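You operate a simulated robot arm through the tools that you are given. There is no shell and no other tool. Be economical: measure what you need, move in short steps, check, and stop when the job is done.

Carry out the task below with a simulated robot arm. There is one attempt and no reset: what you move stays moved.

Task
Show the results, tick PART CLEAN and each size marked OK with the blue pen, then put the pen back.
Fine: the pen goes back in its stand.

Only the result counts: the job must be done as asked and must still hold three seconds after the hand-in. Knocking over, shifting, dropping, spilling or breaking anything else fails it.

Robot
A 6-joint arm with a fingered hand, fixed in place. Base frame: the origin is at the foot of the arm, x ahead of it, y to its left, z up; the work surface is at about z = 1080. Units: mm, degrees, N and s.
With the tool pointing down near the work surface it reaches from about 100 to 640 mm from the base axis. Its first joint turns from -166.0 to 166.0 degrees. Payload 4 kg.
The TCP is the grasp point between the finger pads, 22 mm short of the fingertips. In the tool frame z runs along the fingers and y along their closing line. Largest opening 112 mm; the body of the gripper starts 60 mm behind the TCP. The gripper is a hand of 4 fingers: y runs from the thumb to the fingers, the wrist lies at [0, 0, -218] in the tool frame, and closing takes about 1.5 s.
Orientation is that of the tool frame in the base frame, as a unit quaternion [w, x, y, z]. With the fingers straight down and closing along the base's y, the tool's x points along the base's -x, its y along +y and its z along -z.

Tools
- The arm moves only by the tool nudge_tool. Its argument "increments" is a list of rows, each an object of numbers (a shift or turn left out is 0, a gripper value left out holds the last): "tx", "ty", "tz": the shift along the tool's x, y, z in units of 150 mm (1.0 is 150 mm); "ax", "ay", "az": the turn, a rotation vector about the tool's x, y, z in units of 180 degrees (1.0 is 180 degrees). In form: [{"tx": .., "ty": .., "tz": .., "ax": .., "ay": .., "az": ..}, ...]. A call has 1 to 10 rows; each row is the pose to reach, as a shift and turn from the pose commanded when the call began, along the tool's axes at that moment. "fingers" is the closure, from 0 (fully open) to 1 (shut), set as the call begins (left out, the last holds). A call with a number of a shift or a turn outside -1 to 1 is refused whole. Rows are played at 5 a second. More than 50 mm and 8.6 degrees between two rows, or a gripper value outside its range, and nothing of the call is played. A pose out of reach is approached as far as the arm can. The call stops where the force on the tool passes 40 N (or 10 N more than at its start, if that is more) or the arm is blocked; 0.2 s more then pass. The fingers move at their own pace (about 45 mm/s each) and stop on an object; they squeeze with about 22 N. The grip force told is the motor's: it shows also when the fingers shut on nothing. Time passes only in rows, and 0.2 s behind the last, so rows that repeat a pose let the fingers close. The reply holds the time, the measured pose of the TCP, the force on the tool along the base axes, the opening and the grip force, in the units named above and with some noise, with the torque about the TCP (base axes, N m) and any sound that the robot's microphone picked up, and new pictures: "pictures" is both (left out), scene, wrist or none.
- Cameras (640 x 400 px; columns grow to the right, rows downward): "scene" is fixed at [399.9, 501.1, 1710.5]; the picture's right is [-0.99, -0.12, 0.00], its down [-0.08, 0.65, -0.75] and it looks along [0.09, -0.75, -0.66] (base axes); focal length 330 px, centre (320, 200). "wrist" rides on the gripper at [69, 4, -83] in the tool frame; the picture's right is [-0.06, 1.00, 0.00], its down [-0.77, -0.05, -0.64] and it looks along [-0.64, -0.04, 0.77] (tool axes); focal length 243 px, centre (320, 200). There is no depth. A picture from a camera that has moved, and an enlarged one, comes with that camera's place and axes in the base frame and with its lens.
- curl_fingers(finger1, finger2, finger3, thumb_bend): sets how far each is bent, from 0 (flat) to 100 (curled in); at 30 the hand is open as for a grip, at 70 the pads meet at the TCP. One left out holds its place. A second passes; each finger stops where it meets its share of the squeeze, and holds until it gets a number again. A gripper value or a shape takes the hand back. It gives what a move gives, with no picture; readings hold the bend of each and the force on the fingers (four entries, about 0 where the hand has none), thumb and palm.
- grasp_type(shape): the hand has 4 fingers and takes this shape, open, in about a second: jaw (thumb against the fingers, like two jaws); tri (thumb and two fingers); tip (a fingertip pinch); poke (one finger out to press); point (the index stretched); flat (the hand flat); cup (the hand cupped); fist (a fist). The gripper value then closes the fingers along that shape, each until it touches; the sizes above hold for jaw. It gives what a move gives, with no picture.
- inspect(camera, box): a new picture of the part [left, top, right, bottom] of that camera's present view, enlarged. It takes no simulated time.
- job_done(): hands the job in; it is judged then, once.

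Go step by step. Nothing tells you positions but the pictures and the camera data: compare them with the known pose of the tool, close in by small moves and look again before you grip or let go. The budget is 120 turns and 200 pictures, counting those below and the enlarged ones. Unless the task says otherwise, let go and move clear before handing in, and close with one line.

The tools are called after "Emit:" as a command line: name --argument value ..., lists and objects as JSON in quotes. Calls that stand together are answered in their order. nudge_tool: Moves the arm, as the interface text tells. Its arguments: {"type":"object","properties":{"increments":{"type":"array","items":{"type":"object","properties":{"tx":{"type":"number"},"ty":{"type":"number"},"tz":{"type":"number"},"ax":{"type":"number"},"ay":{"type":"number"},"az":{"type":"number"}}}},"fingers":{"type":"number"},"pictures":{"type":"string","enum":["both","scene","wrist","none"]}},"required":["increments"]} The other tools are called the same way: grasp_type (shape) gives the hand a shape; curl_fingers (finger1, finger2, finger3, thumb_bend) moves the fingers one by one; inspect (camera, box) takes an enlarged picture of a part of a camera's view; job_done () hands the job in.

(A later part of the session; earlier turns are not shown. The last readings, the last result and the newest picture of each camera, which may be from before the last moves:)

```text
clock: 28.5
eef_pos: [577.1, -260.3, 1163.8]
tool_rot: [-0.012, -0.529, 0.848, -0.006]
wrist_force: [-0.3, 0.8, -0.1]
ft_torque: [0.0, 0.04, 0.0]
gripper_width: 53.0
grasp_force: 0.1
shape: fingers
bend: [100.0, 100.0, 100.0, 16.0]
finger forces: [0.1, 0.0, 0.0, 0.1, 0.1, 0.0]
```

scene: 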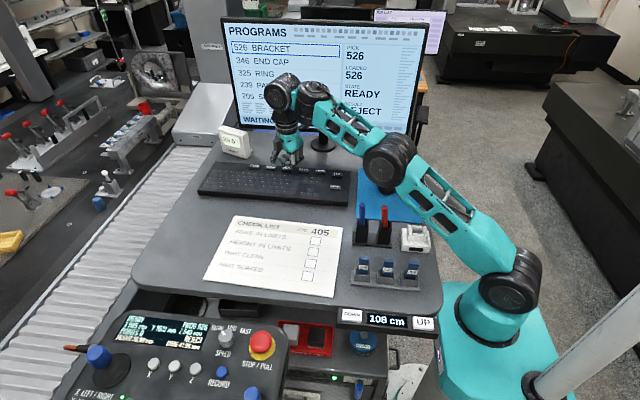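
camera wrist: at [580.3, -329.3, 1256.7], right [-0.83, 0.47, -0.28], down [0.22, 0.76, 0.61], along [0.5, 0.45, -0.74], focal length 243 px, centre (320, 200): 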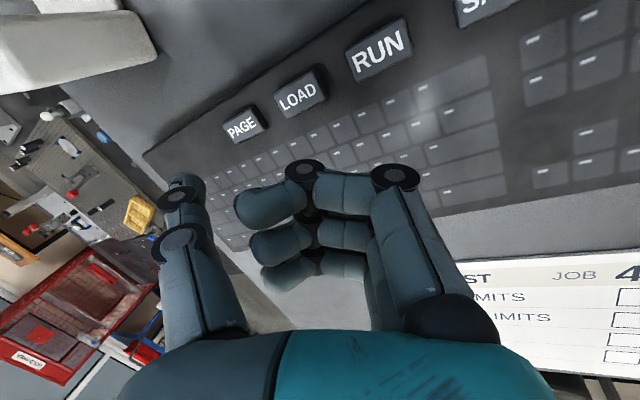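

Emit:
nudge_tool --increments '[{"ty": -0.05, "tz": 0.08}, {"ty": -0.095, "tz": 0.16}, {"tx": -0.006, "ty": -0.17, "tz": 0.2, "ax": 0.014}, {"tx": -0.013, "ty": -0.253, "tz": 0.24, "ax": 0.028}, {"tx": -0.015, "ty": -0.31, "tz": 0.26, "ax": 0.037}, {"tx": -0.018, "ty": -0.365, "tz": 0.275, "ax": 0.045}, {"tx": -0.02, "ty": -0.42, "tz": 0.293, "ax": 0.053}]' --pictures "both"

Emit:
inspect --camera "scene" --box '[210, 90, 370, 200]'

```text
clock: 30.3
eef_pos: [627.6, -284.6, 1174.0]
tool_rot: [0.056, -0.525, 0.843, -0.108]
wrist_force: [0.1, -0.4, -0.4]
ft_torque: [0.01, 0.0, 0.01]
gripper_width: 53.0
grasp_force: 0.1
shape: fingers
bend: [100.0, 100.0, 100.0, 15.0]
finger forces: [0.1, 0.0, 0.1, 0.0, 0.0, 0.1]
stopped in row 7: the arm was blocked; the commanded pose is now the measured one
camera wrist: at [574.3, -334.3, 1253.6], right [-0.84, 0.48, -0.24], down [0.25, 0.74, 0.62], along [0.48, 0.46, -0.75], focal length 243 px, centre (320, 200)
```

scene: 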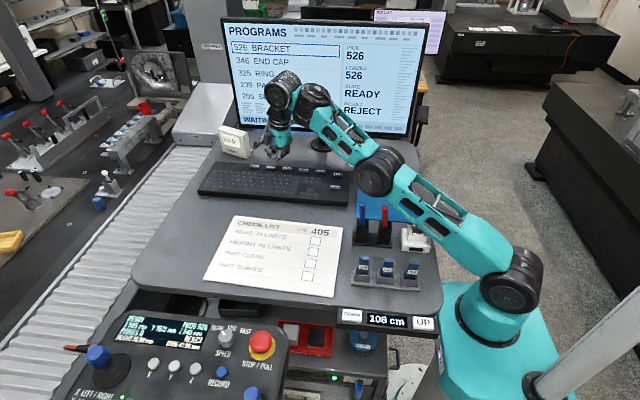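
wrist: 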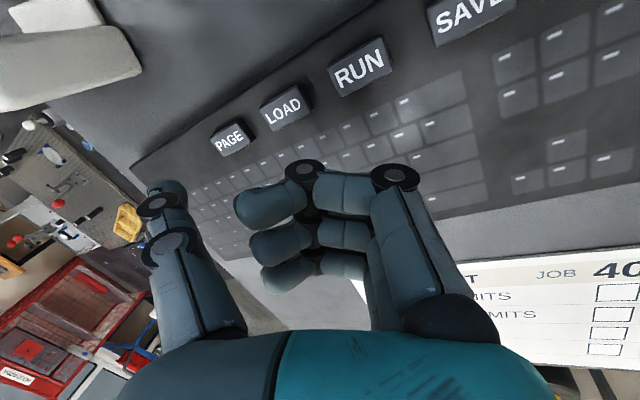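

```text
3.64 times, centred on (290, 145) of scene
camera zoom: at [399.9, 501.1, 1710.5], right [-0.99, -0.12, 0.0], down [-0.08, 0.65, -0.75], along [0.09, -0.75, -0.66], focal length 1200 px, centre (429, 400)
```

zoom: 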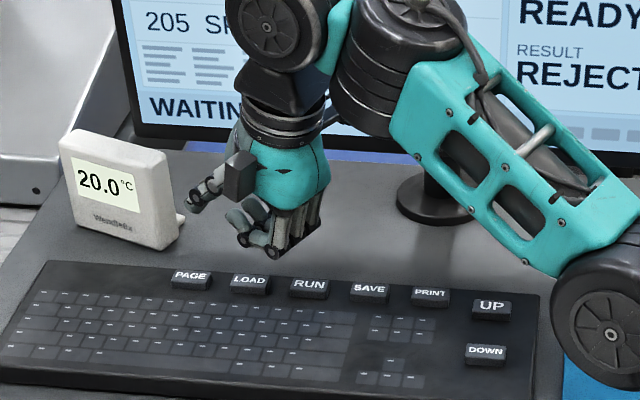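

The elbow keeps dropping to the same low limit. I'll command the fully stretched pose directly from here, further out and down, where the low-elbow solution vanishes.

Emit:
nudge_tool --increments '[{"tx": -0.006, "ty": -0.04, "tz": 0.09, "ax": -0.006}, {"tx": -0.012, "ty": -0.04, "tz": 0.18, "ax": -0.012}, {"tx": -0.016, "ty": -0.037, "tz": 0.27, "ax": -0.018}, {"tx": -0.02, "ty": -0.033, "tz": 0.365, "ax": -0.025}]' --pictures "scene"

Emit:
inspect --camera "scene" --box '[210, 90, 370, 200]'

```text
clock: 31.3
eef_pos: [631.5, -280.9, 1133.6]
tool_rot: [0.042, -0.53, 0.842, -0.087]
wrist_force: [-0.5, 0.3, -0.1]
ft_torque: [0.01, -0.01, -0.02]
gripper_width: 52.7
grasp_force: 0.1
shape: fingers
bend: [100.0, 100.0, 100.0, 15.0]
finger forces: [0.0, 0.0, 0.1, 0.1, 0.1, 0.0]
out of reach, approached as far as the arm can: row 1, 2, 3, 4
```

scene: 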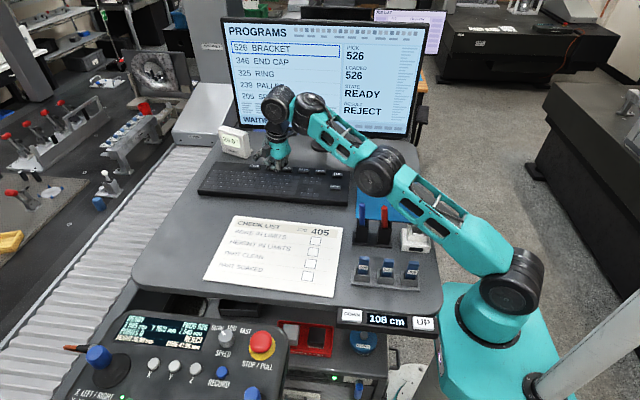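

```text
3.64 times, centred on (290, 145) of scene
camera zoom: at [399.9, 501.1, 1710.5], right [-0.99, -0.12, 0.0], down [-0.08, 0.65, -0.75], along [0.09, -0.75, -0.66], focal length 1200 px, centre (429, 400)
```

zoom: 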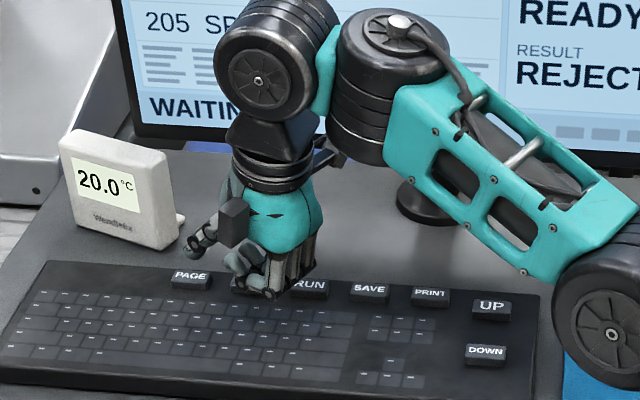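

Now the thumb hovers almost directly above PAGE with no blocking. I'll press straight down gently.

Emit:
nudge_tool --increments '[{"ty": 0.006, "tz": 0.033}, {"ty": 0.013, "tz": 0.065}, {"ty": 0.02, "tz": 0.098}, {"ty": 0.026, "tz": 0.13}]' --pictures "none"

Emit:
inspect --camera "scene" --box '[210, 90, 370, 200]'

```text
clock: 32.5
eef_pos: [629.7, -284.4, 1128.3]
tool_rot: [0.048, -0.529, 0.842, -0.097]
wrist_force: [0.6, 0.8, 0.0]
ft_torque: [0.01, 0.01, 0.0]
gripper_width: 53.3
grasp_force: 0.0
shape: fingers
bend: [100.0, 100.0, 100.0, 15.0]
finger forces: [0.1, 0.0, 0.1, 0.0, 0.0, 0.1]
stopped in row 4: the arm was blocked; the commanded pose is now the measured one
```

```text
3.64 times, centred on (290, 145) of scene
camera zoom: at [399.9, 501.1, 1710.5], right [-0.99, -0.12, 0.0], down [-0.08, 0.65, -0.75], along [0.09, -0.75, -0.66], focal length 1200 px, centre (429, 400)
```

zoom: 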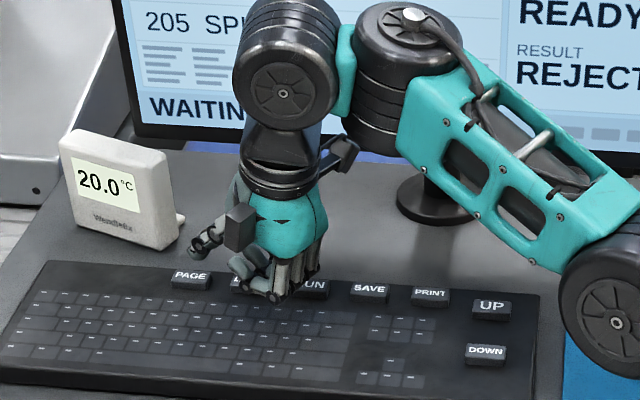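

The elbow is resting at its low limit, so I'll swing the forearm and tool down together about the elbow, with the thumb flat. That drops the tip onto PAGE without moving the upper arm.

Emit:
curl_fingers --thumb_bend 0

Emit:
nudge_tool --increments '[{"ty": 0.033, "tz": 0.045, "ax": -0.009}, {"ty": 0.065, "tz": 0.09, "ax": -0.018}, {"ty": 0.09, "tz": 0.125, "ax": -0.026}]' --pictures "wrist"

Emit:
inspect --camera "scene" --box '[210, 90, 370, 200]'

```text
clock: 33.5
eef_pos: [630.2, -283.8, 1127.8]
tool_rot: [0.048, -0.529, 0.842, -0.097]
wrist_force: [0.6, 1.2, 1.0]
ft_torque: [-0.01, 0.0, 0.01]
gripper_width: 55.4
grasp_force: 0.0
shape: fingers
bend: [100.0, 100.0, 100.0, 1.0]
finger forces: [0.0, 0.0, 0.0, 0.1, 0.0, 0.0]
```

```text
clock: 34.3
eef_pos: [620.4, -282.3, 1105.6]
tool_rot: [0.027, -0.531, 0.845, -0.062]
wrist_force: [-0.9, -0.2, 3.2]
ft_torque: [-0.09, -0.25, 0.06]
gripper_width: 56.3
grasp_force: 1.8
shape: fingers
bend: [100.0, 100.0, 100.0, 0.0]
finger forces: [0.0, 0.0, 0.1, 0.0, 3.3, 0.1]
heard: click
camera wrist: at [576.8, -335.8, 1188.2], right [-0.86, 0.49, -0.13], down [0.31, 0.72, 0.63], along [0.4, 0.5, -0.77], focal length 243 px, centre (320, 200)
```

wrist: 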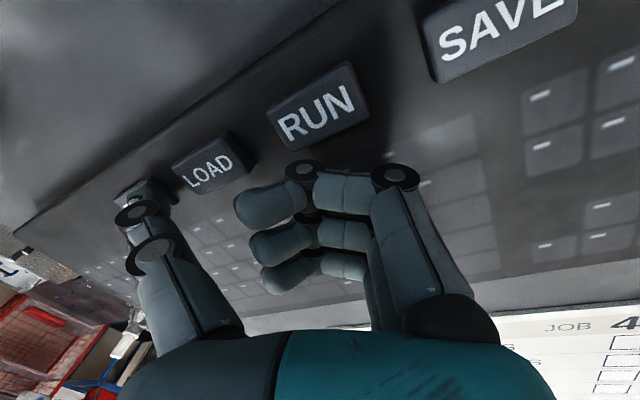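

```text
3.64 times, centred on (290, 145) of scene
camera zoom: at [399.9, 501.1, 1710.5], right [-0.99, -0.12, 0.0], down [-0.08, 0.65, -0.75], along [0.09, -0.75, -0.66], focal length 1200 px, centre (429, 400)
```

zoom: 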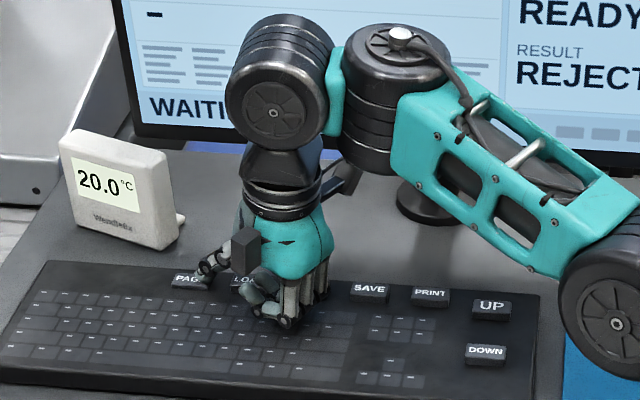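

A click, and the screen changed. I'll read it.

Emit:
inspect --camera "scene" --box '[210, 10, 430, 140]'

```text
2.91 times, centred on (320, 75) of scene
camera zoom: at [399.9, 501.1, 1710.5], right [-0.99, -0.12, 0.0], down [-0.08, 0.65, -0.75], along [0.09, -0.75, -0.66], focal length 960 px, centre (320, 564)
```

zoom: 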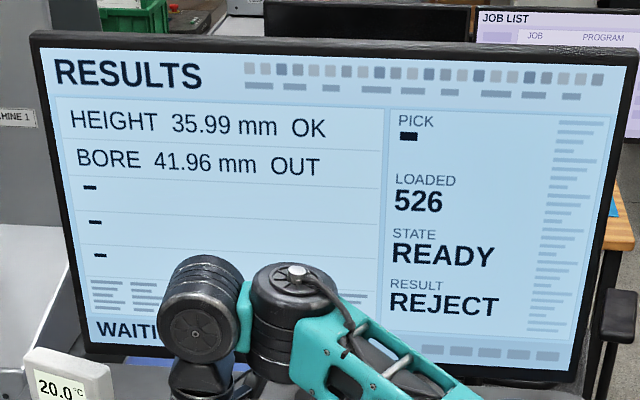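

HEIGHT is OK and BORE is OUT, so I'll tick HEIGHT IN LIMITS and PART CLEAN. First I'll lift off and retract.

Emit:
nudge_tool --increments '[{"ty": 0.02, "tz": -0.1}, {"ty": 0.043, "tz": -0.2, "ax": -0.01}, {"ty": 0.15, "tz": -0.35, "ax": -0.025}, {"ty": 0.3, "tz": -0.5, "ax": -0.037}, {"ty": 0.5, "tz": -0.65, "ax": -0.037}, {"ty": 0.7, "tz": -0.8, "ax": -0.037}, {"ty": 0.9, "tz": -0.9, "ax": -0.037}]' --pictures "scene"

Emit:
grasp_type --shape "jaw"

Emit:
inspect --camera "scene" --box '[330, 180, 450, 300]'

```text
clock: 35.9
eef_pos: [489.3, -214.7, 1215.9]
tool_rot: [-0.008, -0.531, 0.847, -0.009]
wrist_force: [-0.3, -0.7, -0.5]
ft_torque: [-0.01, -0.01, 0.01]
gripper_width: 55.6
grasp_force: 0.1
shape: fingers
bend: [100.0, 100.0, 100.0, 0.0]
finger forces: [0.0, 0.0, 0.0, 0.0, 0.0, 0.0]
```

scene: 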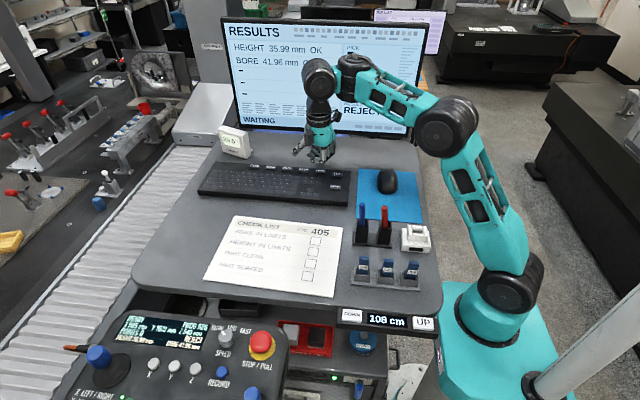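

```text
clock: 36.8
eef_pos: [489.9, -214.5, 1214.3]
tool_rot: [-0.008, -0.532, 0.847, -0.01]
wrist_force: [-0.3, -0.4, 0.1]
ft_torque: [0.01, -0.02, 0.03]
gripper_width: 111.7
grasp_force: 0.1
shape: jaw
bend: [30.0, 30.0, 30.0, 30.0]
finger forces: [0.0, 0.0, 0.1, 0.1, 0.0, 0.1]
```

```text
3.33 times, centred on (390, 240) of scene
camera zoom: at [399.9, 501.1, 1710.5], right [-0.99, -0.12, 0.0], down [-0.08, 0.65, -0.75], along [0.09, -0.75, -0.66], focal length 1100 px, centre (87, 67)
```

zoom: 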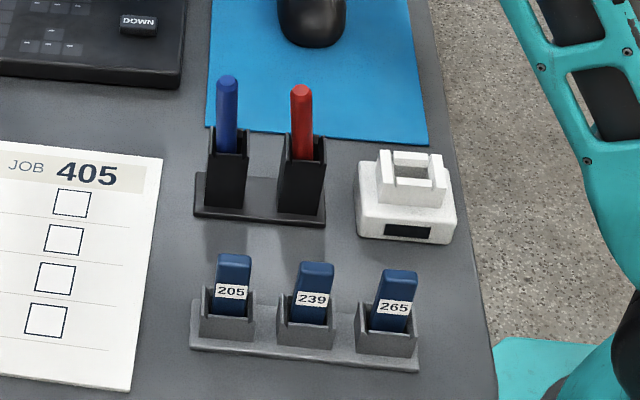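

Nothing on the desk has moved. Next I'll turn the hand back and move above the pen stand to locate the blue pen.

Emit:
nudge_tool --increments '[{"tx": -0.04, "ty": 0.09, "tz": -0.06, "az": 0.036}, {"tx": -0.08, "ty": 0.18, "tz": -0.12, "az": 0.072}, {"tx": -0.12, "ty": 0.27, "tz": -0.18, "az": 0.108}, {"tx": -0.16, "ty": 0.36, "tz": -0.24, "az": 0.144}, {"tx": -0.2, "ty": 0.45, "tz": -0.3, "az": 0.18}, {"tx": -0.24, "ty": 0.54, "tz": -0.36, "az": 0.216}, {"tx": -0.29, "ty": 0.65, "tz": -0.42, "az": 0.252}, {"tx": -0.34, "ty": 0.76, "tz": -0.48, "az": 0.288}, {"tx": -0.4, "ty": 0.87, "tz": -0.54, "az": 0.324}, {"tx": -0.47, "ty": 0.98, "tz": -0.6, "az": 0.358}]' --pictures "both"

```text
clock: 39.0
eef_pos: [385.6, -83.0, 1302.7]
tool_rot: [-0.001, 0.003, 1.0, -0.012]
wrist_force: [-0.2, -0.1, 0.5]
ft_torque: [0.01, 0.04, -0.01]
gripper_width: 112.0
grasp_force: 0.1
shape: jaw
bend: [30.0, 30.0, 30.0, 30.0]
finger forces: [0.1, 0.0, 0.0, 0.0, 0.0, 0.0]
camera wrist: at [316.5, -75.2, 1385.2], right [0.07, 1.0, -0.02], down [0.77, -0.04, 0.64], along [0.64, -0.06, -0.77], focal length 243 px, centre (320, 200)
```

scene: 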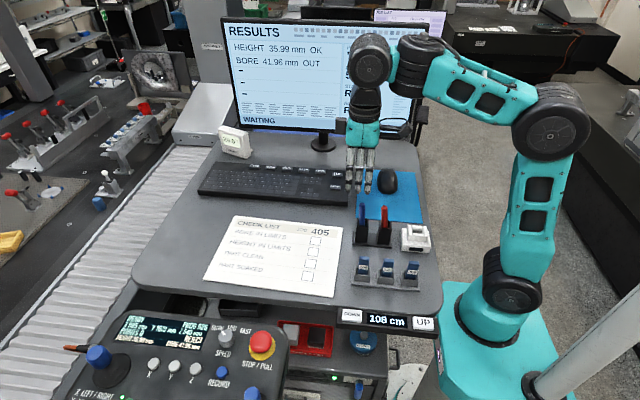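
wrist: 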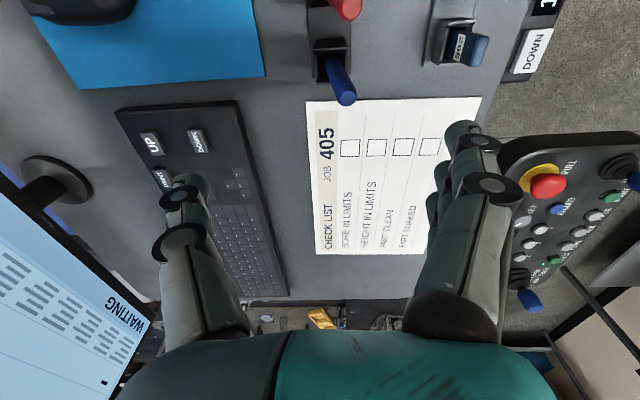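

I put the blue pen top near (371, -65, 1205). I'll zoom in to check its lean and then align.

Emit:
nudge_tool --increments '[{"tx": 0.05, "ty": 0.06, "ax": -0.0076}, {"tx": 0.1, "ty": 0.12, "tz": 0.03, "ax": -0.0076}]' --pictures "none"

Emit:
inspect --camera "wrist" --box '[240, 0, 400, 200]'

Emit:
inspect --camera "scene" --box '[330, 150, 430, 260]'

```text
clock: 39.6
eef_pos: [372.6, -64.7, 1298.2]
tool_rot: [-0.001, 0.002, 1.0, 0.0]
wrist_force: [0.3, -0.5, 0.9]
ft_torque: [0.0, 0.0, -0.02]
gripper_width: 112.0
grasp_force: 0.2
shape: jaw
bend: [30.0, 30.0, 30.0, 30.0]
finger forces: [0.0, 0.0, 0.0, 0.0, 0.0, 0.0]
```

```text
2.00 times, centred on (320, 100) of wrist
camera zoom: at [302.9, -59.9, 1381.1], right [0.07, 1.0, 0.0], down [0.77, -0.05, 0.64], along [0.64, -0.04, -0.77], focal length 485 px, centre (320, 400)
```

zoom: 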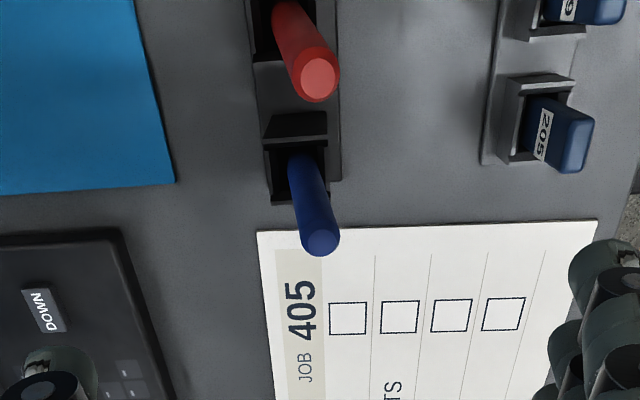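

```text
3.64 times, centred on (380, 205) of scene
camera zoom: at [399.9, 501.1, 1710.5], right [-0.99, -0.12, 0.0], down [-0.08, 0.65, -0.75], along [0.09, -0.75, -0.66], focal length 1200 px, centre (102, 182)
```

zoom: 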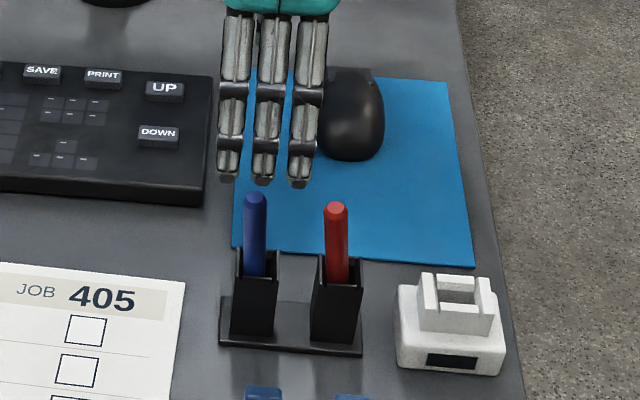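

The pen top sits on the tool axis, and the holder rim is at about z = 1142. I'll descend to z ≈ 1175 with the jaws open.

Emit:
nudge_tool --increments '[{"tz": 0.2}, {"tz": 0.4}, {"tz": 0.6}]' --pictures "wrist"

Emit:
inspect --camera "scene" --box '[330, 150, 430, 260]'

```text
clock: 40.4
eef_pos: [370.7, -64.9, 1211.0]
tool_rot: [-0.001, 0.002, 1.0, 0.0]
wrist_force: [0.2, -0.1, 0.9]
ft_torque: [-0.01, -0.02, 0.01]
gripper_width: 111.9
grasp_force: 0.0
shape: jaw
bend: [30.0, 30.0, 30.0, 30.0]
finger forces: [0.0, 0.0, 0.0, 0.0, 0.1, 0.0]
camera wrist: at [301.1, -59.3, 1293.7], right [0.07, 1.0, 0.0], down [0.77, -0.05, 0.64], along [0.64, -0.04, -0.77], focal length 243 px, centre (320, 200)
```

wrist: 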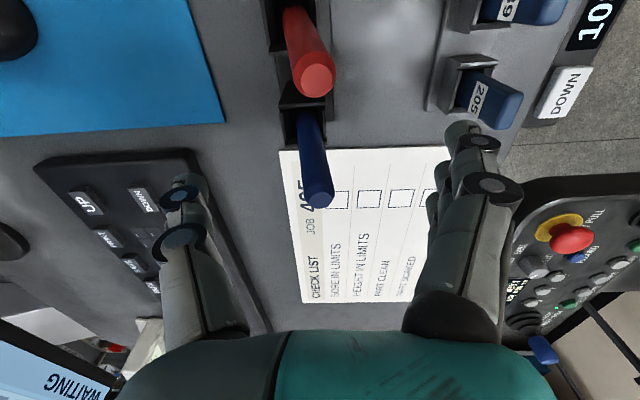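

```text
3.64 times, centred on (380, 205) of scene
camera zoom: at [399.9, 501.1, 1710.5], right [-0.99, -0.12, 0.0], down [-0.08, 0.65, -0.75], along [0.09, -0.75, -0.66], focal length 1200 px, centre (102, 182)
```

zoom: 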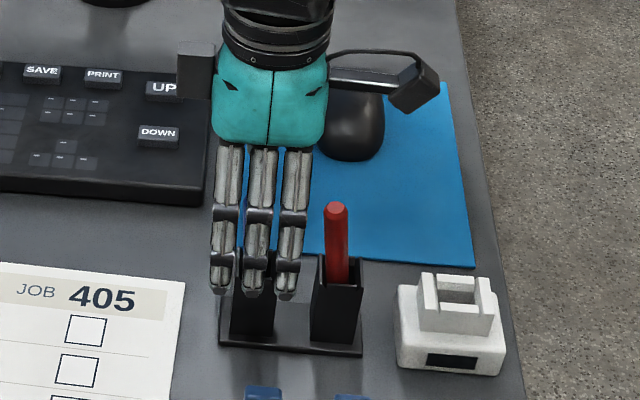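

Aligned well. I'll descend the last 33 mm and close the grip.

Emit:
nudge_tool --increments '[{"tz": 0.11}, {"tz": 0.22}, {"tz": 0.22}]' --pictures "none"

Emit:
nudge_tool --increments '[{"tz": 0.0}, {"tz": 0.0}, {"tz": 0.0}, {"tz": 0.0}, {"tz": 0.0}, {"tz": 0.0}, {"tz": 0.0}, {"tz": 0.0}, {"tz": 0.0}, {"tz": 0.0}]' --fingers 1.0 --pictures "wrist"

Emit:
inspect --camera "scene" --box '[330, 150, 430, 260]'

```text
clock: 41.2
eef_pos: [369.6, -64.8, 1175.1]
tool_rot: [-0.001, 0.002, 1.0, 0.0]
wrist_force: [0.5, 0.3, 0.0]
ft_torque: [-0.01, -0.02, 0.01]
gripper_width: 112.0
grasp_force: 0.2
shape: jaw
bend: [30.0, 30.0, 30.0, 30.0]
finger forces: [0.0, 0.0, 0.0, 0.0, 0.1, 0.0]
```

```text
clock: 43.4
eef_pos: [370.2, -65.4, 1176.1]
tool_rot: [-0.001, 0.003, 1.0, -0.001]
wrist_force: [0.9, -13.2, 0.8]
ft_torque: [-0.22, 0.04, 0.02]
gripper_width: 2.7
grasp_force: 21.7
shape: jaw
bend: [66.0, 69.0, 66.0, 70.0]
finger forces: [0.1, 7.8, 0.0, 0.0, 20.7, 0.1]
camera wrist: at [301.0, -60.4, 1258.9], right [0.07, 1.0, 0.0], down [0.77, -0.05, 0.64], along [0.64, -0.04, -0.77], focal length 243 px, centre (320, 200)
```

wrist: 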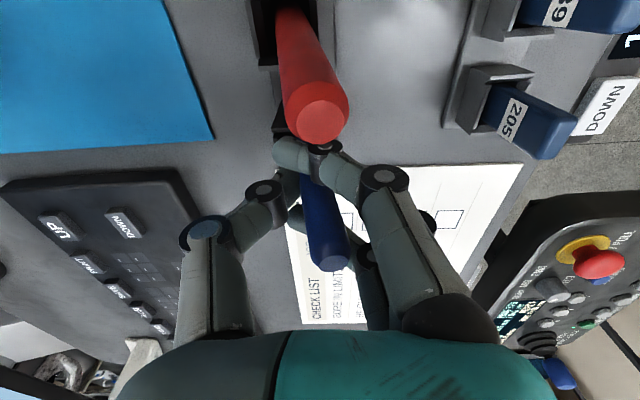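

```text
3.64 times, centred on (380, 205) of scene
camera zoom: at [399.9, 501.1, 1710.5], right [-0.99, -0.12, 0.0], down [-0.08, 0.65, -0.75], along [0.09, -0.75, -0.66], focal length 1200 px, centre (102, 182)
```

zoom: 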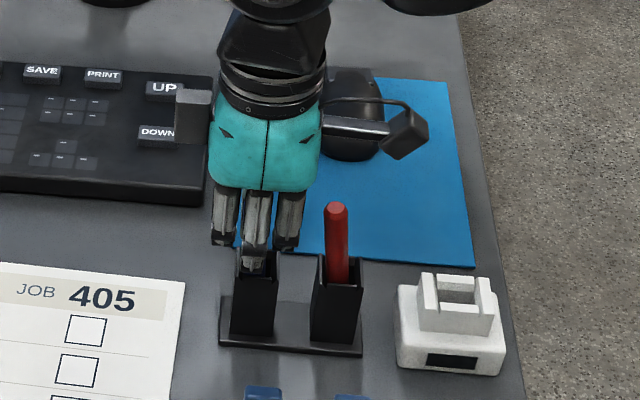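

The width reads only 2.7 mm, so I need to check whether the pen is actually between the pads.

Emit:
inspect --camera "wrist" --box '[220, 100, 420, 300]'

Emit:
inspect --camera "scene" --box '[370, 195, 420, 245]'

Emit:
inspect --camera "scene" --box '[340, 190, 390, 250]'

```text
2.00 times, centred on (320, 200) of wrist
camera zoom: at [301.0, -60.4, 1258.9], right [0.07, 1.0, 0.0], down [0.77, -0.05, 0.64], along [0.64, -0.04, -0.77], focal length 485 px, centre (320, 200)
```

zoom: 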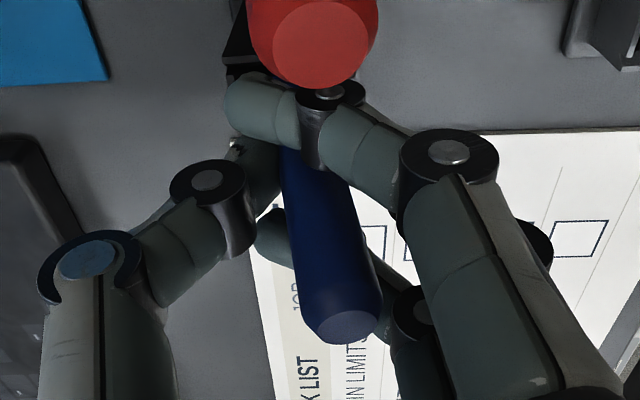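

```text
8.00 times, centred on (395, 220) of scene
camera zoom: at [399.9, 501.1, 1710.5], right [-0.99, -0.12, 0.0], down [-0.08, 0.65, -0.75], along [0.09, -0.75, -0.66], focal length 2639 px, centre (-280, 40)
```

zoom: 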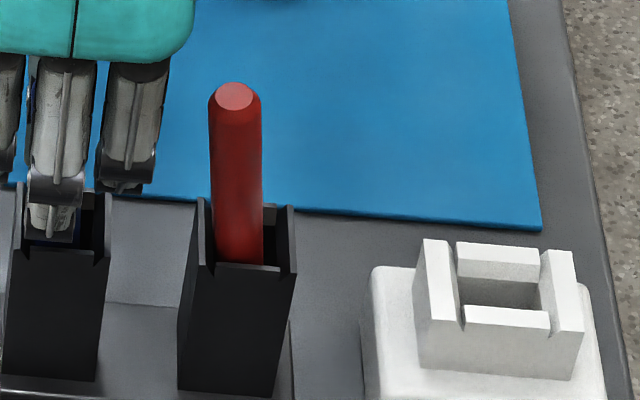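

```text
6.67 times, centred on (365, 220) of scene
camera zoom: at [399.9, 501.1, 1710.5], right [-0.99, -0.12, 0.0], down [-0.08, 0.65, -0.75], along [0.09, -0.75, -0.66], focal length 2199 px, centre (20, 67)
```

zoom: 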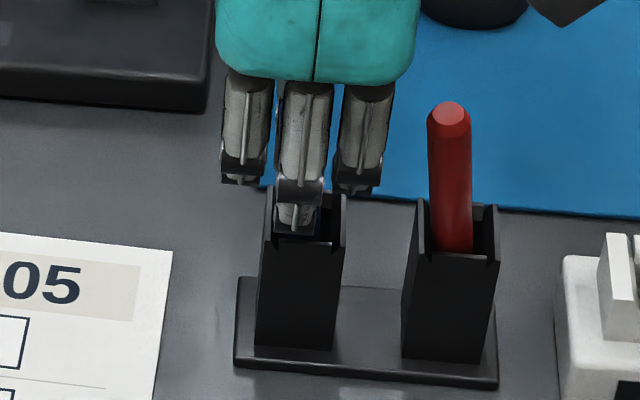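

The pen is held between the thumb and middle finger, with some side force from the holder. I'll shift slightly to relieve it and lift straight up.

Emit:
nudge_tool --increments '[{"ty": -0.015}, {"ty": -0.015, "tz": -0.05}, {"ty": -0.015, "tz": -0.15}, {"ty": -0.015, "tz": -0.3}, {"ty": -0.015, "tz": -0.45}, {"ty": -0.015, "tz": -0.6}]' --pictures "both"

Emit:
inspect --camera "scene" --box '[330, 150, 430, 260]'

```text
clock: 44.8
eef_pos: [372.1, -68.3, 1267.6]
tool_rot: [-0.001, 0.002, 1.0, 0.0]
wrist_force: [0.3, 0.6, 0.1]
ft_torque: [0.0, 0.03, 0.02]
gripper_width: 1.0
grasp_force: 21.5
shape: jaw
bend: [66.0, 66.0, 66.0, 71.0]
finger forces: [0.0, 12.1, 0.1, 0.0, 12.1, 0.0]
camera wrist: at [302.9, -62.7, 1350.0], right [0.07, 1.0, 0.0], down [0.77, -0.05, 0.64], along [0.64, -0.04, -0.77], focal length 243 px, centre (320, 200)
```

scene: 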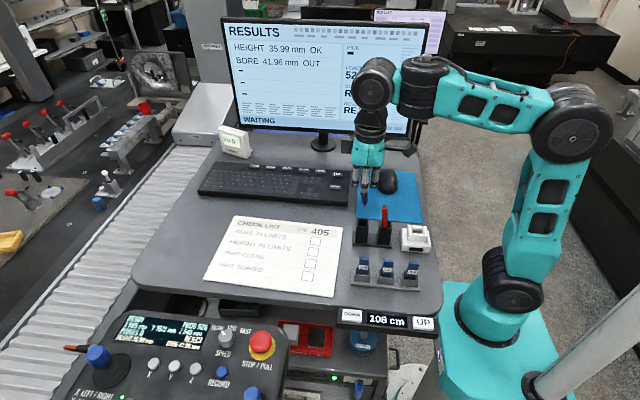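
wrist: 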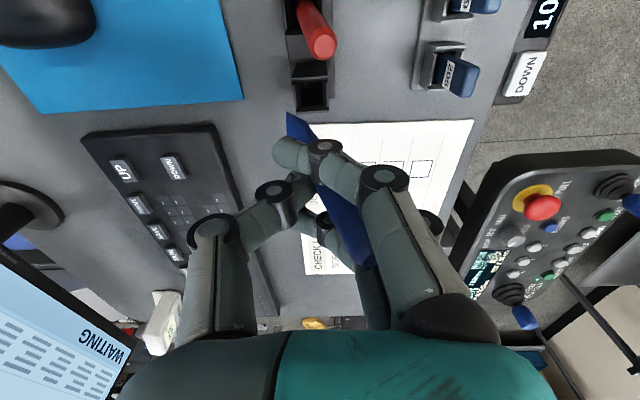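

```text
3.64 times, centred on (380, 205) of scene
camera zoom: at [399.9, 501.1, 1710.5], right [-0.99, -0.12, 0.0], down [-0.08, 0.65, -0.75], along [0.09, -0.75, -0.66], focal length 1200 px, centre (102, 182)
```

zoom: 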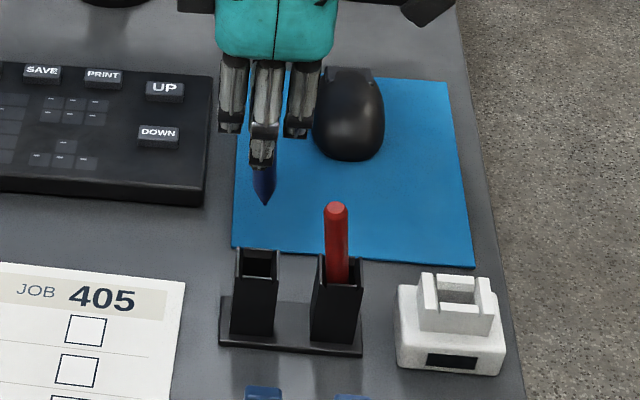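

The pen is out and held, with its tip swung toward −y. I'll zoom in to locate the tip.

Emit:
inspect --camera "wrist" --box '[220, 80, 420, 280]'

Emit:
inspect --camera "scene" --box '[340, 150, 390, 220]'

```text
2.00 times, centred on (320, 180) of wrist
camera zoom: at [302.9, -62.7, 1350.0], right [0.07, 1.0, 0.0], down [0.77, -0.05, 0.64], along [0.64, -0.04, -0.77], focal length 485 px, centre (320, 240)
```

zoom: 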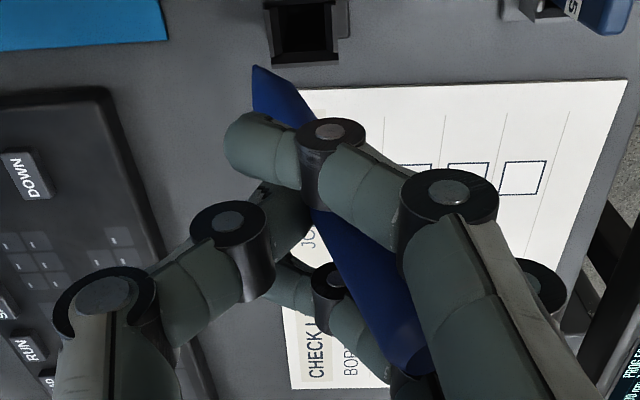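

```text
5.71 times, centred on (365, 185) of scene
camera zoom: at [399.9, 501.1, 1710.5], right [-0.99, -0.12, 0.0], down [-0.08, 0.65, -0.75], along [0.09, -0.75, -0.66], focal length 1885 px, centre (63, 286)
```

zoom: 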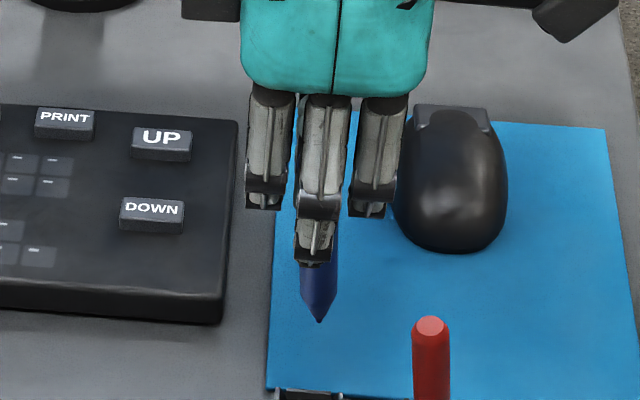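

The pen tip is about 87 mm below the grasp point, leaning 14°. I'll rotate the hand so the pen is vertical and move above the HEIGHT box at about (480, -15).

Emit:
nudge_tool --increments '[{"tx": -0.15, "ty": 0.07, "tz": 0.0, "ax": -0.019, "ay": -0.0074}, {"tx": -0.3, "ty": 0.14, "tz": 0.05, "ax": -0.038, "ay": -0.015}, {"tx": -0.45, "ty": 0.21, "tz": 0.12, "ax": -0.057, "ay": -0.022}, {"tx": -0.6, "ty": 0.28, "tz": 0.22, "ax": -0.076, "ay": -0.0296}, {"tx": -0.72, "ty": 0.353, "tz": 0.32, "ax": -0.076, "ay": -0.0296}]' --pictures "both"

Emit:
inspect --camera "scene" --box '[260, 170, 380, 290]'

Emit:
inspect --camera "wrist" --box '[220, 60, 420, 260]'

```text
clock: 46.0
eef_pos: [480.5, -12.5, 1218.3]
tool_rot: [0.045, 0.001, 0.992, 0.119]
wrist_force: [-0.5, -0.4, -0.6]
ft_torque: [0.04, 0.01, -0.03]
gripper_width: 1.0
grasp_force: 22.1
shape: jaw
bend: [66.0, 66.0, 66.0, 72.0]
finger forces: [0.0, 12.2, 0.0, 0.0, 12.0, 0.0]
out of reach, approached as far as the arm can: row 1, 2, 3
camera wrist: at [403.5, -26.1, 1293.5], right [0.06, 0.97, 0.24], down [0.7, -0.21, 0.68], along [0.71, 0.13, -0.69], focal length 243 px, centre (320, 200)
```

scene: 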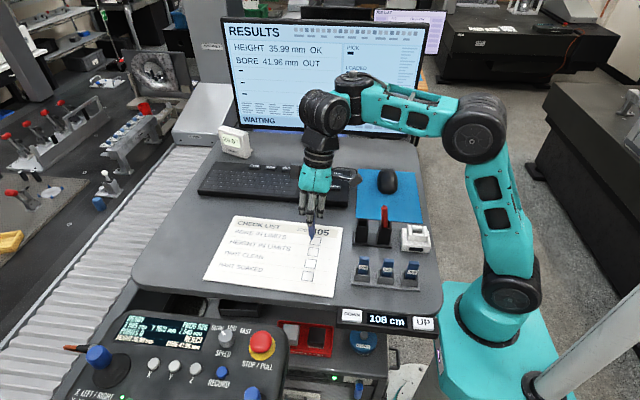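
wrist: 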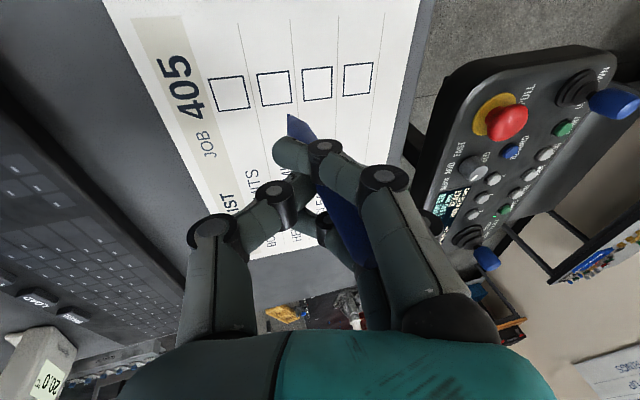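

```text
3.33 times, centred on (320, 230) of scene
camera zoom: at [399.9, 501.1, 1710.5], right [-0.99, -0.12, 0.0], down [-0.08, 0.65, -0.75], along [0.09, -0.75, -0.66], focal length 1100 px, centre (320, 100)
```

zoom: 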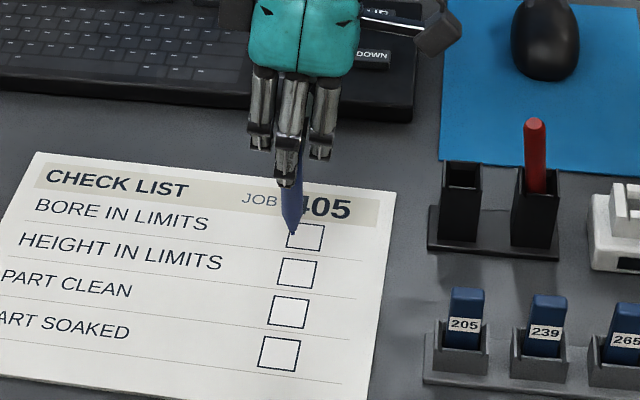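

```text
2.00 times, centred on (320, 160) of wrist
camera zoom: at [403.5, -26.1, 1293.5], right [0.06, 0.97, 0.24], down [0.7, -0.21, 0.68], along [0.71, 0.13, -0.69], focal length 485 px, centre (320, 280)
```

zoom: 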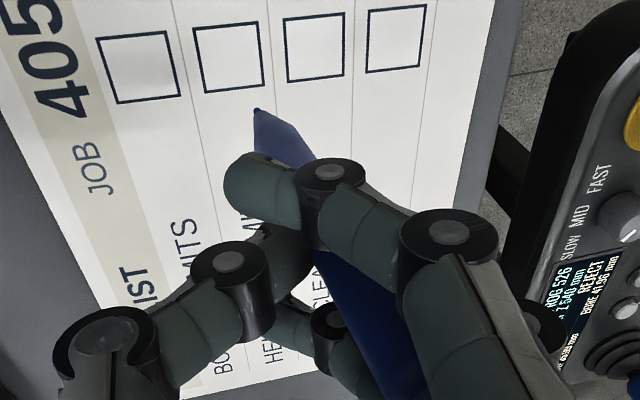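

The pen tip is at about (481, -13, 1130), straight below the grasp point, and HEIGHT's box is centred near (479.5, -18). I'll lower the tip close to the tick's starting point.

Emit:
nudge_tool --increments '[{"tx": -0.004, "ty": -0.045, "tz": 0.12}, {"tx": -0.01, "ty": -0.0955, "tz": 0.253}]' --pictures "none"

Emit:
inspect --camera "scene" --box '[290, 220, 340, 280]'

Emit:
inspect --camera "wrist" --box '[230, 60, 350, 160]'

```text
clock: 46.6
eef_pos: [485.2, -20.7, 1178.2]
tool_rot: [0.046, 0.0, 0.992, 0.119]
wrist_force: [0.7, 0.9, -1.0]
ft_torque: [-0.04, -0.02, 0.0]
gripper_width: 1.3
grasp_force: 21.7
shape: jaw
bend: [66.0, 66.0, 66.0, 72.0]
finger forces: [0.0, 12.1, 0.0, 0.0, 12.0, 0.0]
```

```text
6.67 times, centred on (315, 250) of scene
camera zoom: at [399.9, 501.1, 1710.5], right [-0.99, -0.12, 0.0], down [-0.08, 0.65, -0.75], along [0.09, -0.75, -0.66], focal length 2199 px, centre (353, -133)
```

zoom: 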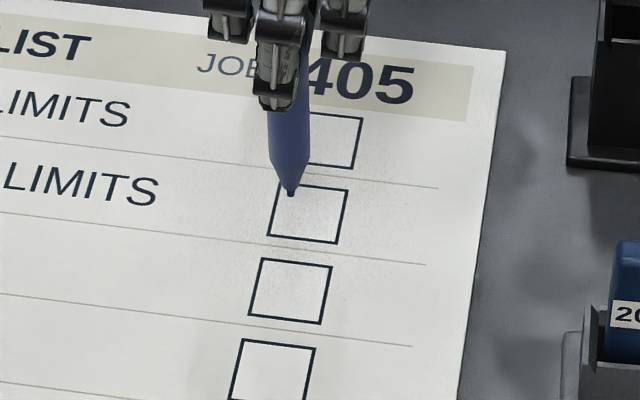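

```text
4.00 times, centred on (290, 110) of wrist
camera zoom: at [408.3, -33.4, 1252.0], right [0.06, 0.97, 0.24], down [0.7, -0.21, 0.68], along [0.71, 0.13, -0.69], focal length 970 px, centre (440, 560)
```

zoom: 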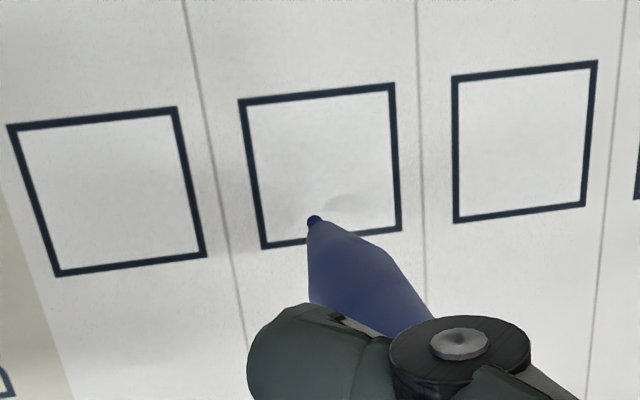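

The tip is about 9 mm above the left part of the HEIGHT box. I'll lower it gently to find the contact.

Emit:
nudge_tool --increments '[{"tx": 0.0024, "ty": -0.0063, "tz": 0.0258}, {"tx": 0.0042, "ty": -0.011, "tz": 0.045}, {"tx": 0.0047, "ty": -0.0126, "tz": 0.0516}]' --pictures "none"

Emit:
inspect --camera "scene" --box '[290, 220, 340, 280]'

Emit:
inspect --camera "wrist" --box '[230, 60, 350, 160]'

```text
clock: 47.4
eef_pos: [485.7, -19.9, 1171.9]
tool_rot: [0.046, 0.001, 0.992, 0.118]
wrist_force: [0.8, 0.6, 11.1]
ft_torque: [0.03, -0.01, -0.02]
gripper_width: 1.5
grasp_force: 22.1
shape: jaw
bend: [66.0, 66.0, 66.0, 73.0]
finger forces: [0.1, 15.8, 0.0, 0.0, 14.0, 0.0]
```

```text
6.67 times, centred on (315, 250) of scene
camera zoom: at [399.9, 501.1, 1710.5], right [-0.99, -0.12, 0.0], down [-0.08, 0.65, -0.75], along [0.09, -0.75, -0.66], focal length 2199 px, centre (353, -133)
```

zoom: 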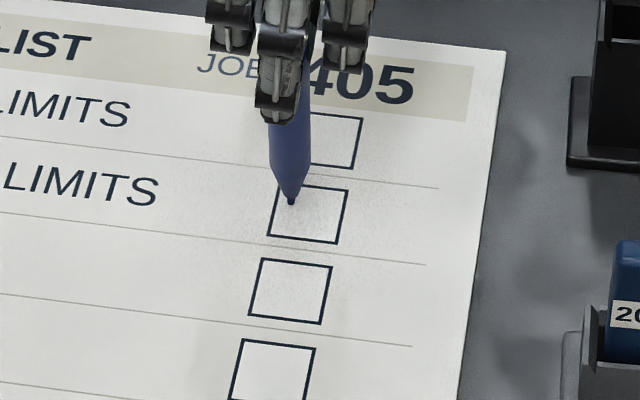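

```text
4.00 times, centred on (290, 110) of wrist
camera zoom: at [407.7, -34.0, 1245.5], right [0.06, 0.97, 0.24], down [0.7, -0.21, 0.68], along [0.71, 0.13, -0.69], focal length 970 px, centre (440, 560)
```

zoom: 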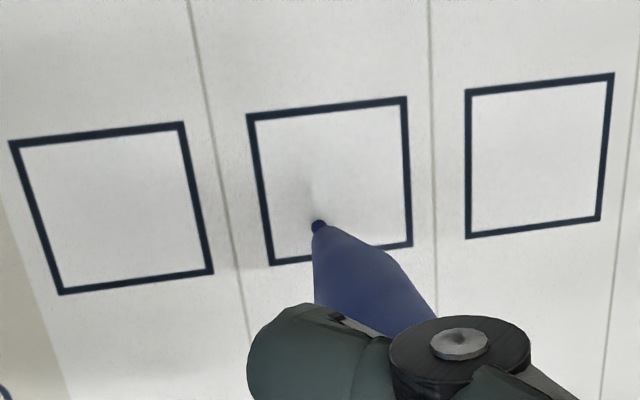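

The pen is touching inside the HEIGHT box at about 11 N. I'll ease off slightly and draw the tick strokes, then lift.

Emit:
nudge_tool --increments '[{"tx": -0.0003, "ty": 0.0009, "tz": -0.0035}, {"tx": 0.0167, "ty": 0.0173, "tz": -0.001}, {"tx": 0.0333, "ty": 0.0337, "tz": 0.001}, {"tx": 0.05, "ty": 0.011, "tz": -0.006}, {"tx": 0.0673, "ty": -0.0133, "tz": -0.0133}, {"tx": 0.0853, "ty": -0.0373, "tz": -0.021}]' --pictures "none"

Emit:
inspect --camera "scene" --box '[290, 220, 340, 280]'

Emit:
inspect --camera "wrist" --box '[230, 60, 350, 160]'

```text
clock: 48.8
eef_pos: [471.8, -25.0, 1172.0]
tool_rot: [0.046, 0.003, 0.992, 0.119]
wrist_force: [0.6, -0.4, 1.0]
ft_torque: [0.0, -0.03, 0.02]
gripper_width: 1.4
grasp_force: 22.4
shape: jaw
bend: [66.0, 66.0, 66.0, 73.0]
finger forces: [0.1, 12.3, 0.0, 0.0, 12.4, 0.0]
```

```text
6.67 times, centred on (315, 250) of scene
camera zoom: at [399.9, 501.1, 1710.5], right [-0.99, -0.12, 0.0], down [-0.08, 0.65, -0.75], along [0.09, -0.75, -0.66], focal length 2199 px, centre (353, -133)
```

zoom: 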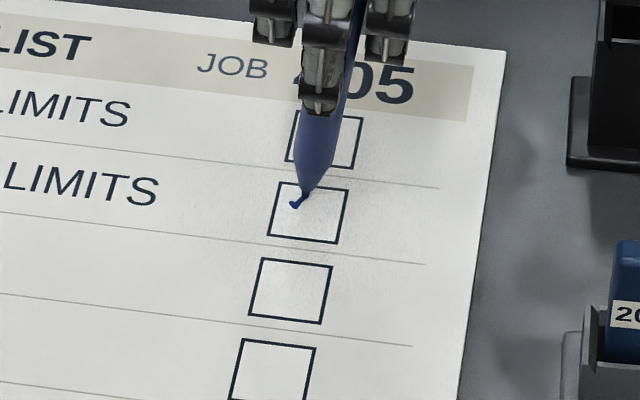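

```text
4.00 times, centred on (290, 110) of wrist
camera zoom: at [394.3, -39.5, 1246.0], right [0.06, 0.97, 0.24], down [0.7, -0.21, 0.68], along [0.71, 0.13, -0.69], focal length 970 px, centre (440, 560)
```

zoom: 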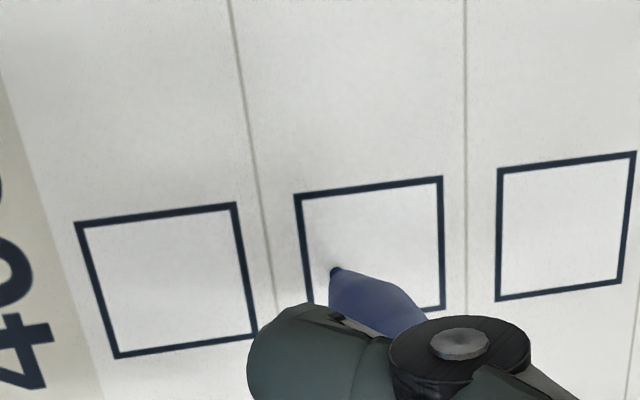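

A mark is appearing but the pen swivelled a bit in the grip, so the stroke is short. I'll extend it to the right within the box and lift to look.

Emit:
nudge_tool --increments '[{"tx": 0.001, "ty": -0.001, "tz": 0.004}, {"tx": 0.02, "ty": -0.003, "tz": 0.003}, {"tx": 0.04, "ty": -0.005, "tz": 0.0}, {"tx": 0.06, "ty": -0.007, "tz": -0.003}, {"tx": 0.055, "ty": 0.01, "tz": -0.06}, {"tx": 0.05, "ty": 0.03, "tz": -0.14}]' --pictures "none"

Emit:
inspect --camera "scene" --box '[290, 220, 340, 280]'

Emit:
inspect --camera "wrist" --box '[220, 60, 420, 260]'

```text
clock: 50.2
eef_pos: [462.3, -26.0, 1194.3]
tool_rot: [0.045, 0.002, 0.992, 0.119]
wrist_force: [0.9, 0.1, -0.3]
ft_torque: [-0.02, 0.02, 0.03]
gripper_width: 1.6
grasp_force: 21.8
shape: jaw
bend: [66.0, 66.0, 66.0, 73.0]
finger forces: [0.2, 12.4, 0.0, 0.0, 12.4, 0.0]
```

```text
6.67 times, centred on (315, 250) of scene
camera zoom: at [399.9, 501.1, 1710.5], right [-0.99, -0.12, 0.0], down [-0.08, 0.65, -0.75], along [0.09, -0.75, -0.66], focal length 2199 px, centre (353, -133)
```

zoom: 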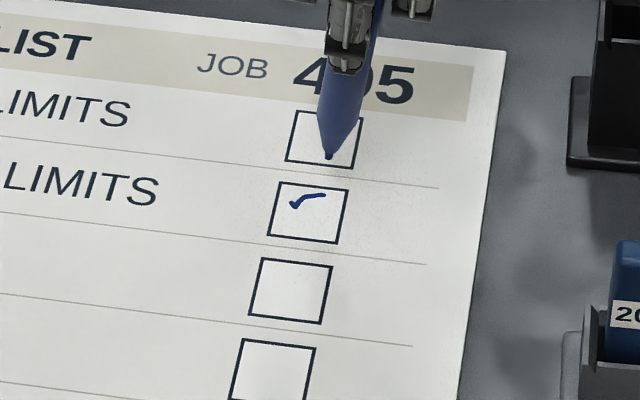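

```text
2.00 times, centred on (320, 160) of wrist
camera zoom: at [385.3, -39.7, 1267.8], right [0.06, 0.97, 0.24], down [0.7, -0.21, 0.68], along [0.71, 0.13, -0.69], focal length 485 px, centre (320, 280)
```

zoom: 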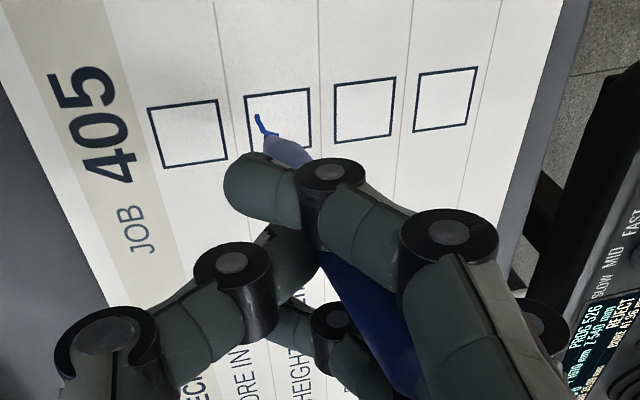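

A clear tick is in the HEIGHT box. Next I'll go to the left part of the PART CLEAN box, centred near (482, 19.5).

Emit:
nudge_tool --increments '[{"tx": -0.051, "ty": 0.129, "tz": 0.036}, {"tx": -0.108, "ty": 0.265, "tz": 0.075}, {"tx": -0.096, "ty": 0.233, "tz": 0.204}]' --pictures "none"

Emit:
inspect --camera "scene" --box '[290, 220, 340, 280]'

Emit:
inspect --camera "wrist" --box '[230, 60, 350, 160]'

```text
clock: 51.0
eef_pos: [479.8, 15.6, 1171.6]
tool_rot: [0.044, 0.002, 0.992, 0.12]
wrist_force: [-0.6, -0.7, 0.4]
ft_torque: [0.02, 0.02, -0.02]
gripper_width: 1.6
grasp_force: 21.5
shape: jaw
bend: [66.0, 66.0, 66.0, 73.0]
finger forces: [0.2, 12.3, 0.1, 0.0, 12.2, 0.0]
```

```text
6.67 times, centred on (315, 250) of scene
camera zoom: at [399.9, 501.1, 1710.5], right [-0.99, -0.12, 0.0], down [-0.08, 0.65, -0.75], along [0.09, -0.75, -0.66], focal length 2199 px, centre (353, -133)
```

zoom: 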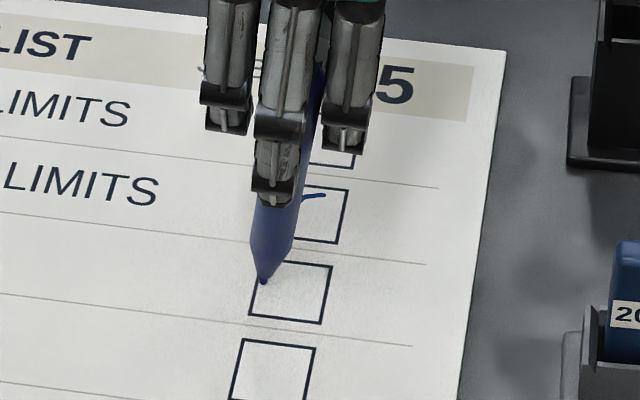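

```text
4.00 times, centred on (290, 110) of wrist
camera zoom: at [403.3, 2.2, 1246.2], right [0.06, 0.97, 0.24], down [0.7, -0.21, 0.68], along [0.71, 0.13, -0.69], focal length 970 px, centre (440, 560)
```

zoom: 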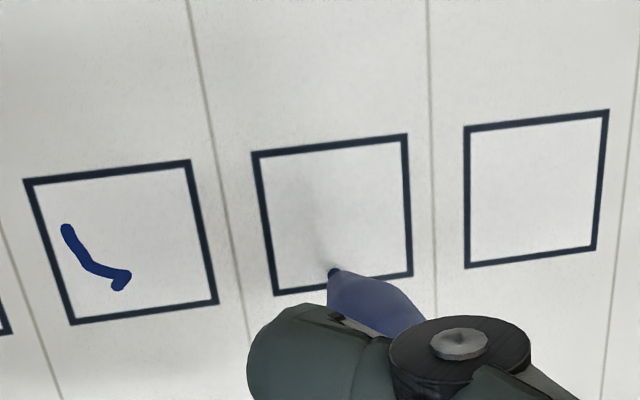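

Emit:
nudge_tool --increments '[{"tx": 0.0265, "ty": 0.0003, "tz": -0.0024}, {"tx": 0.028, "ty": -0.003, "tz": 0.0105}]' --pictures "none"

Emit:
inspect --camera "wrist" --box '[230, 60, 350, 160]'

```text
clock: 51.6
eef_pos: [474.8, 15.3, 1169.1]
tool_rot: [0.047, 0.002, 0.992, 0.119]
wrist_force: [-1.6, 0.0, 8.6]
ft_torque: [0.06, 0.01, 0.01]
gripper_width: 1.4
grasp_force: 21.8
shape: jaw
bend: [66.0, 66.0, 66.0, 73.0]
finger forces: [0.4, 14.2, 0.1, 0.1, 13.9, 0.0]
```

```text
4.00 times, centred on (290, 110) of wrist
camera zoom: at [397.6, 1.6, 1244.5], right [0.05, 0.97, 0.24], down [0.7, -0.21, 0.68], along [0.71, 0.13, -0.69], focal length 970 px, centre (440, 560)
```

zoom: 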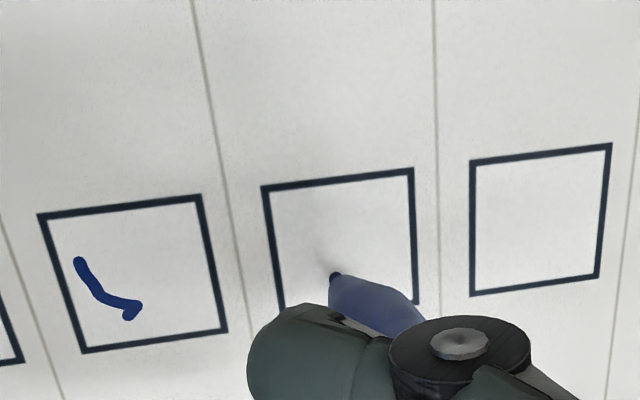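

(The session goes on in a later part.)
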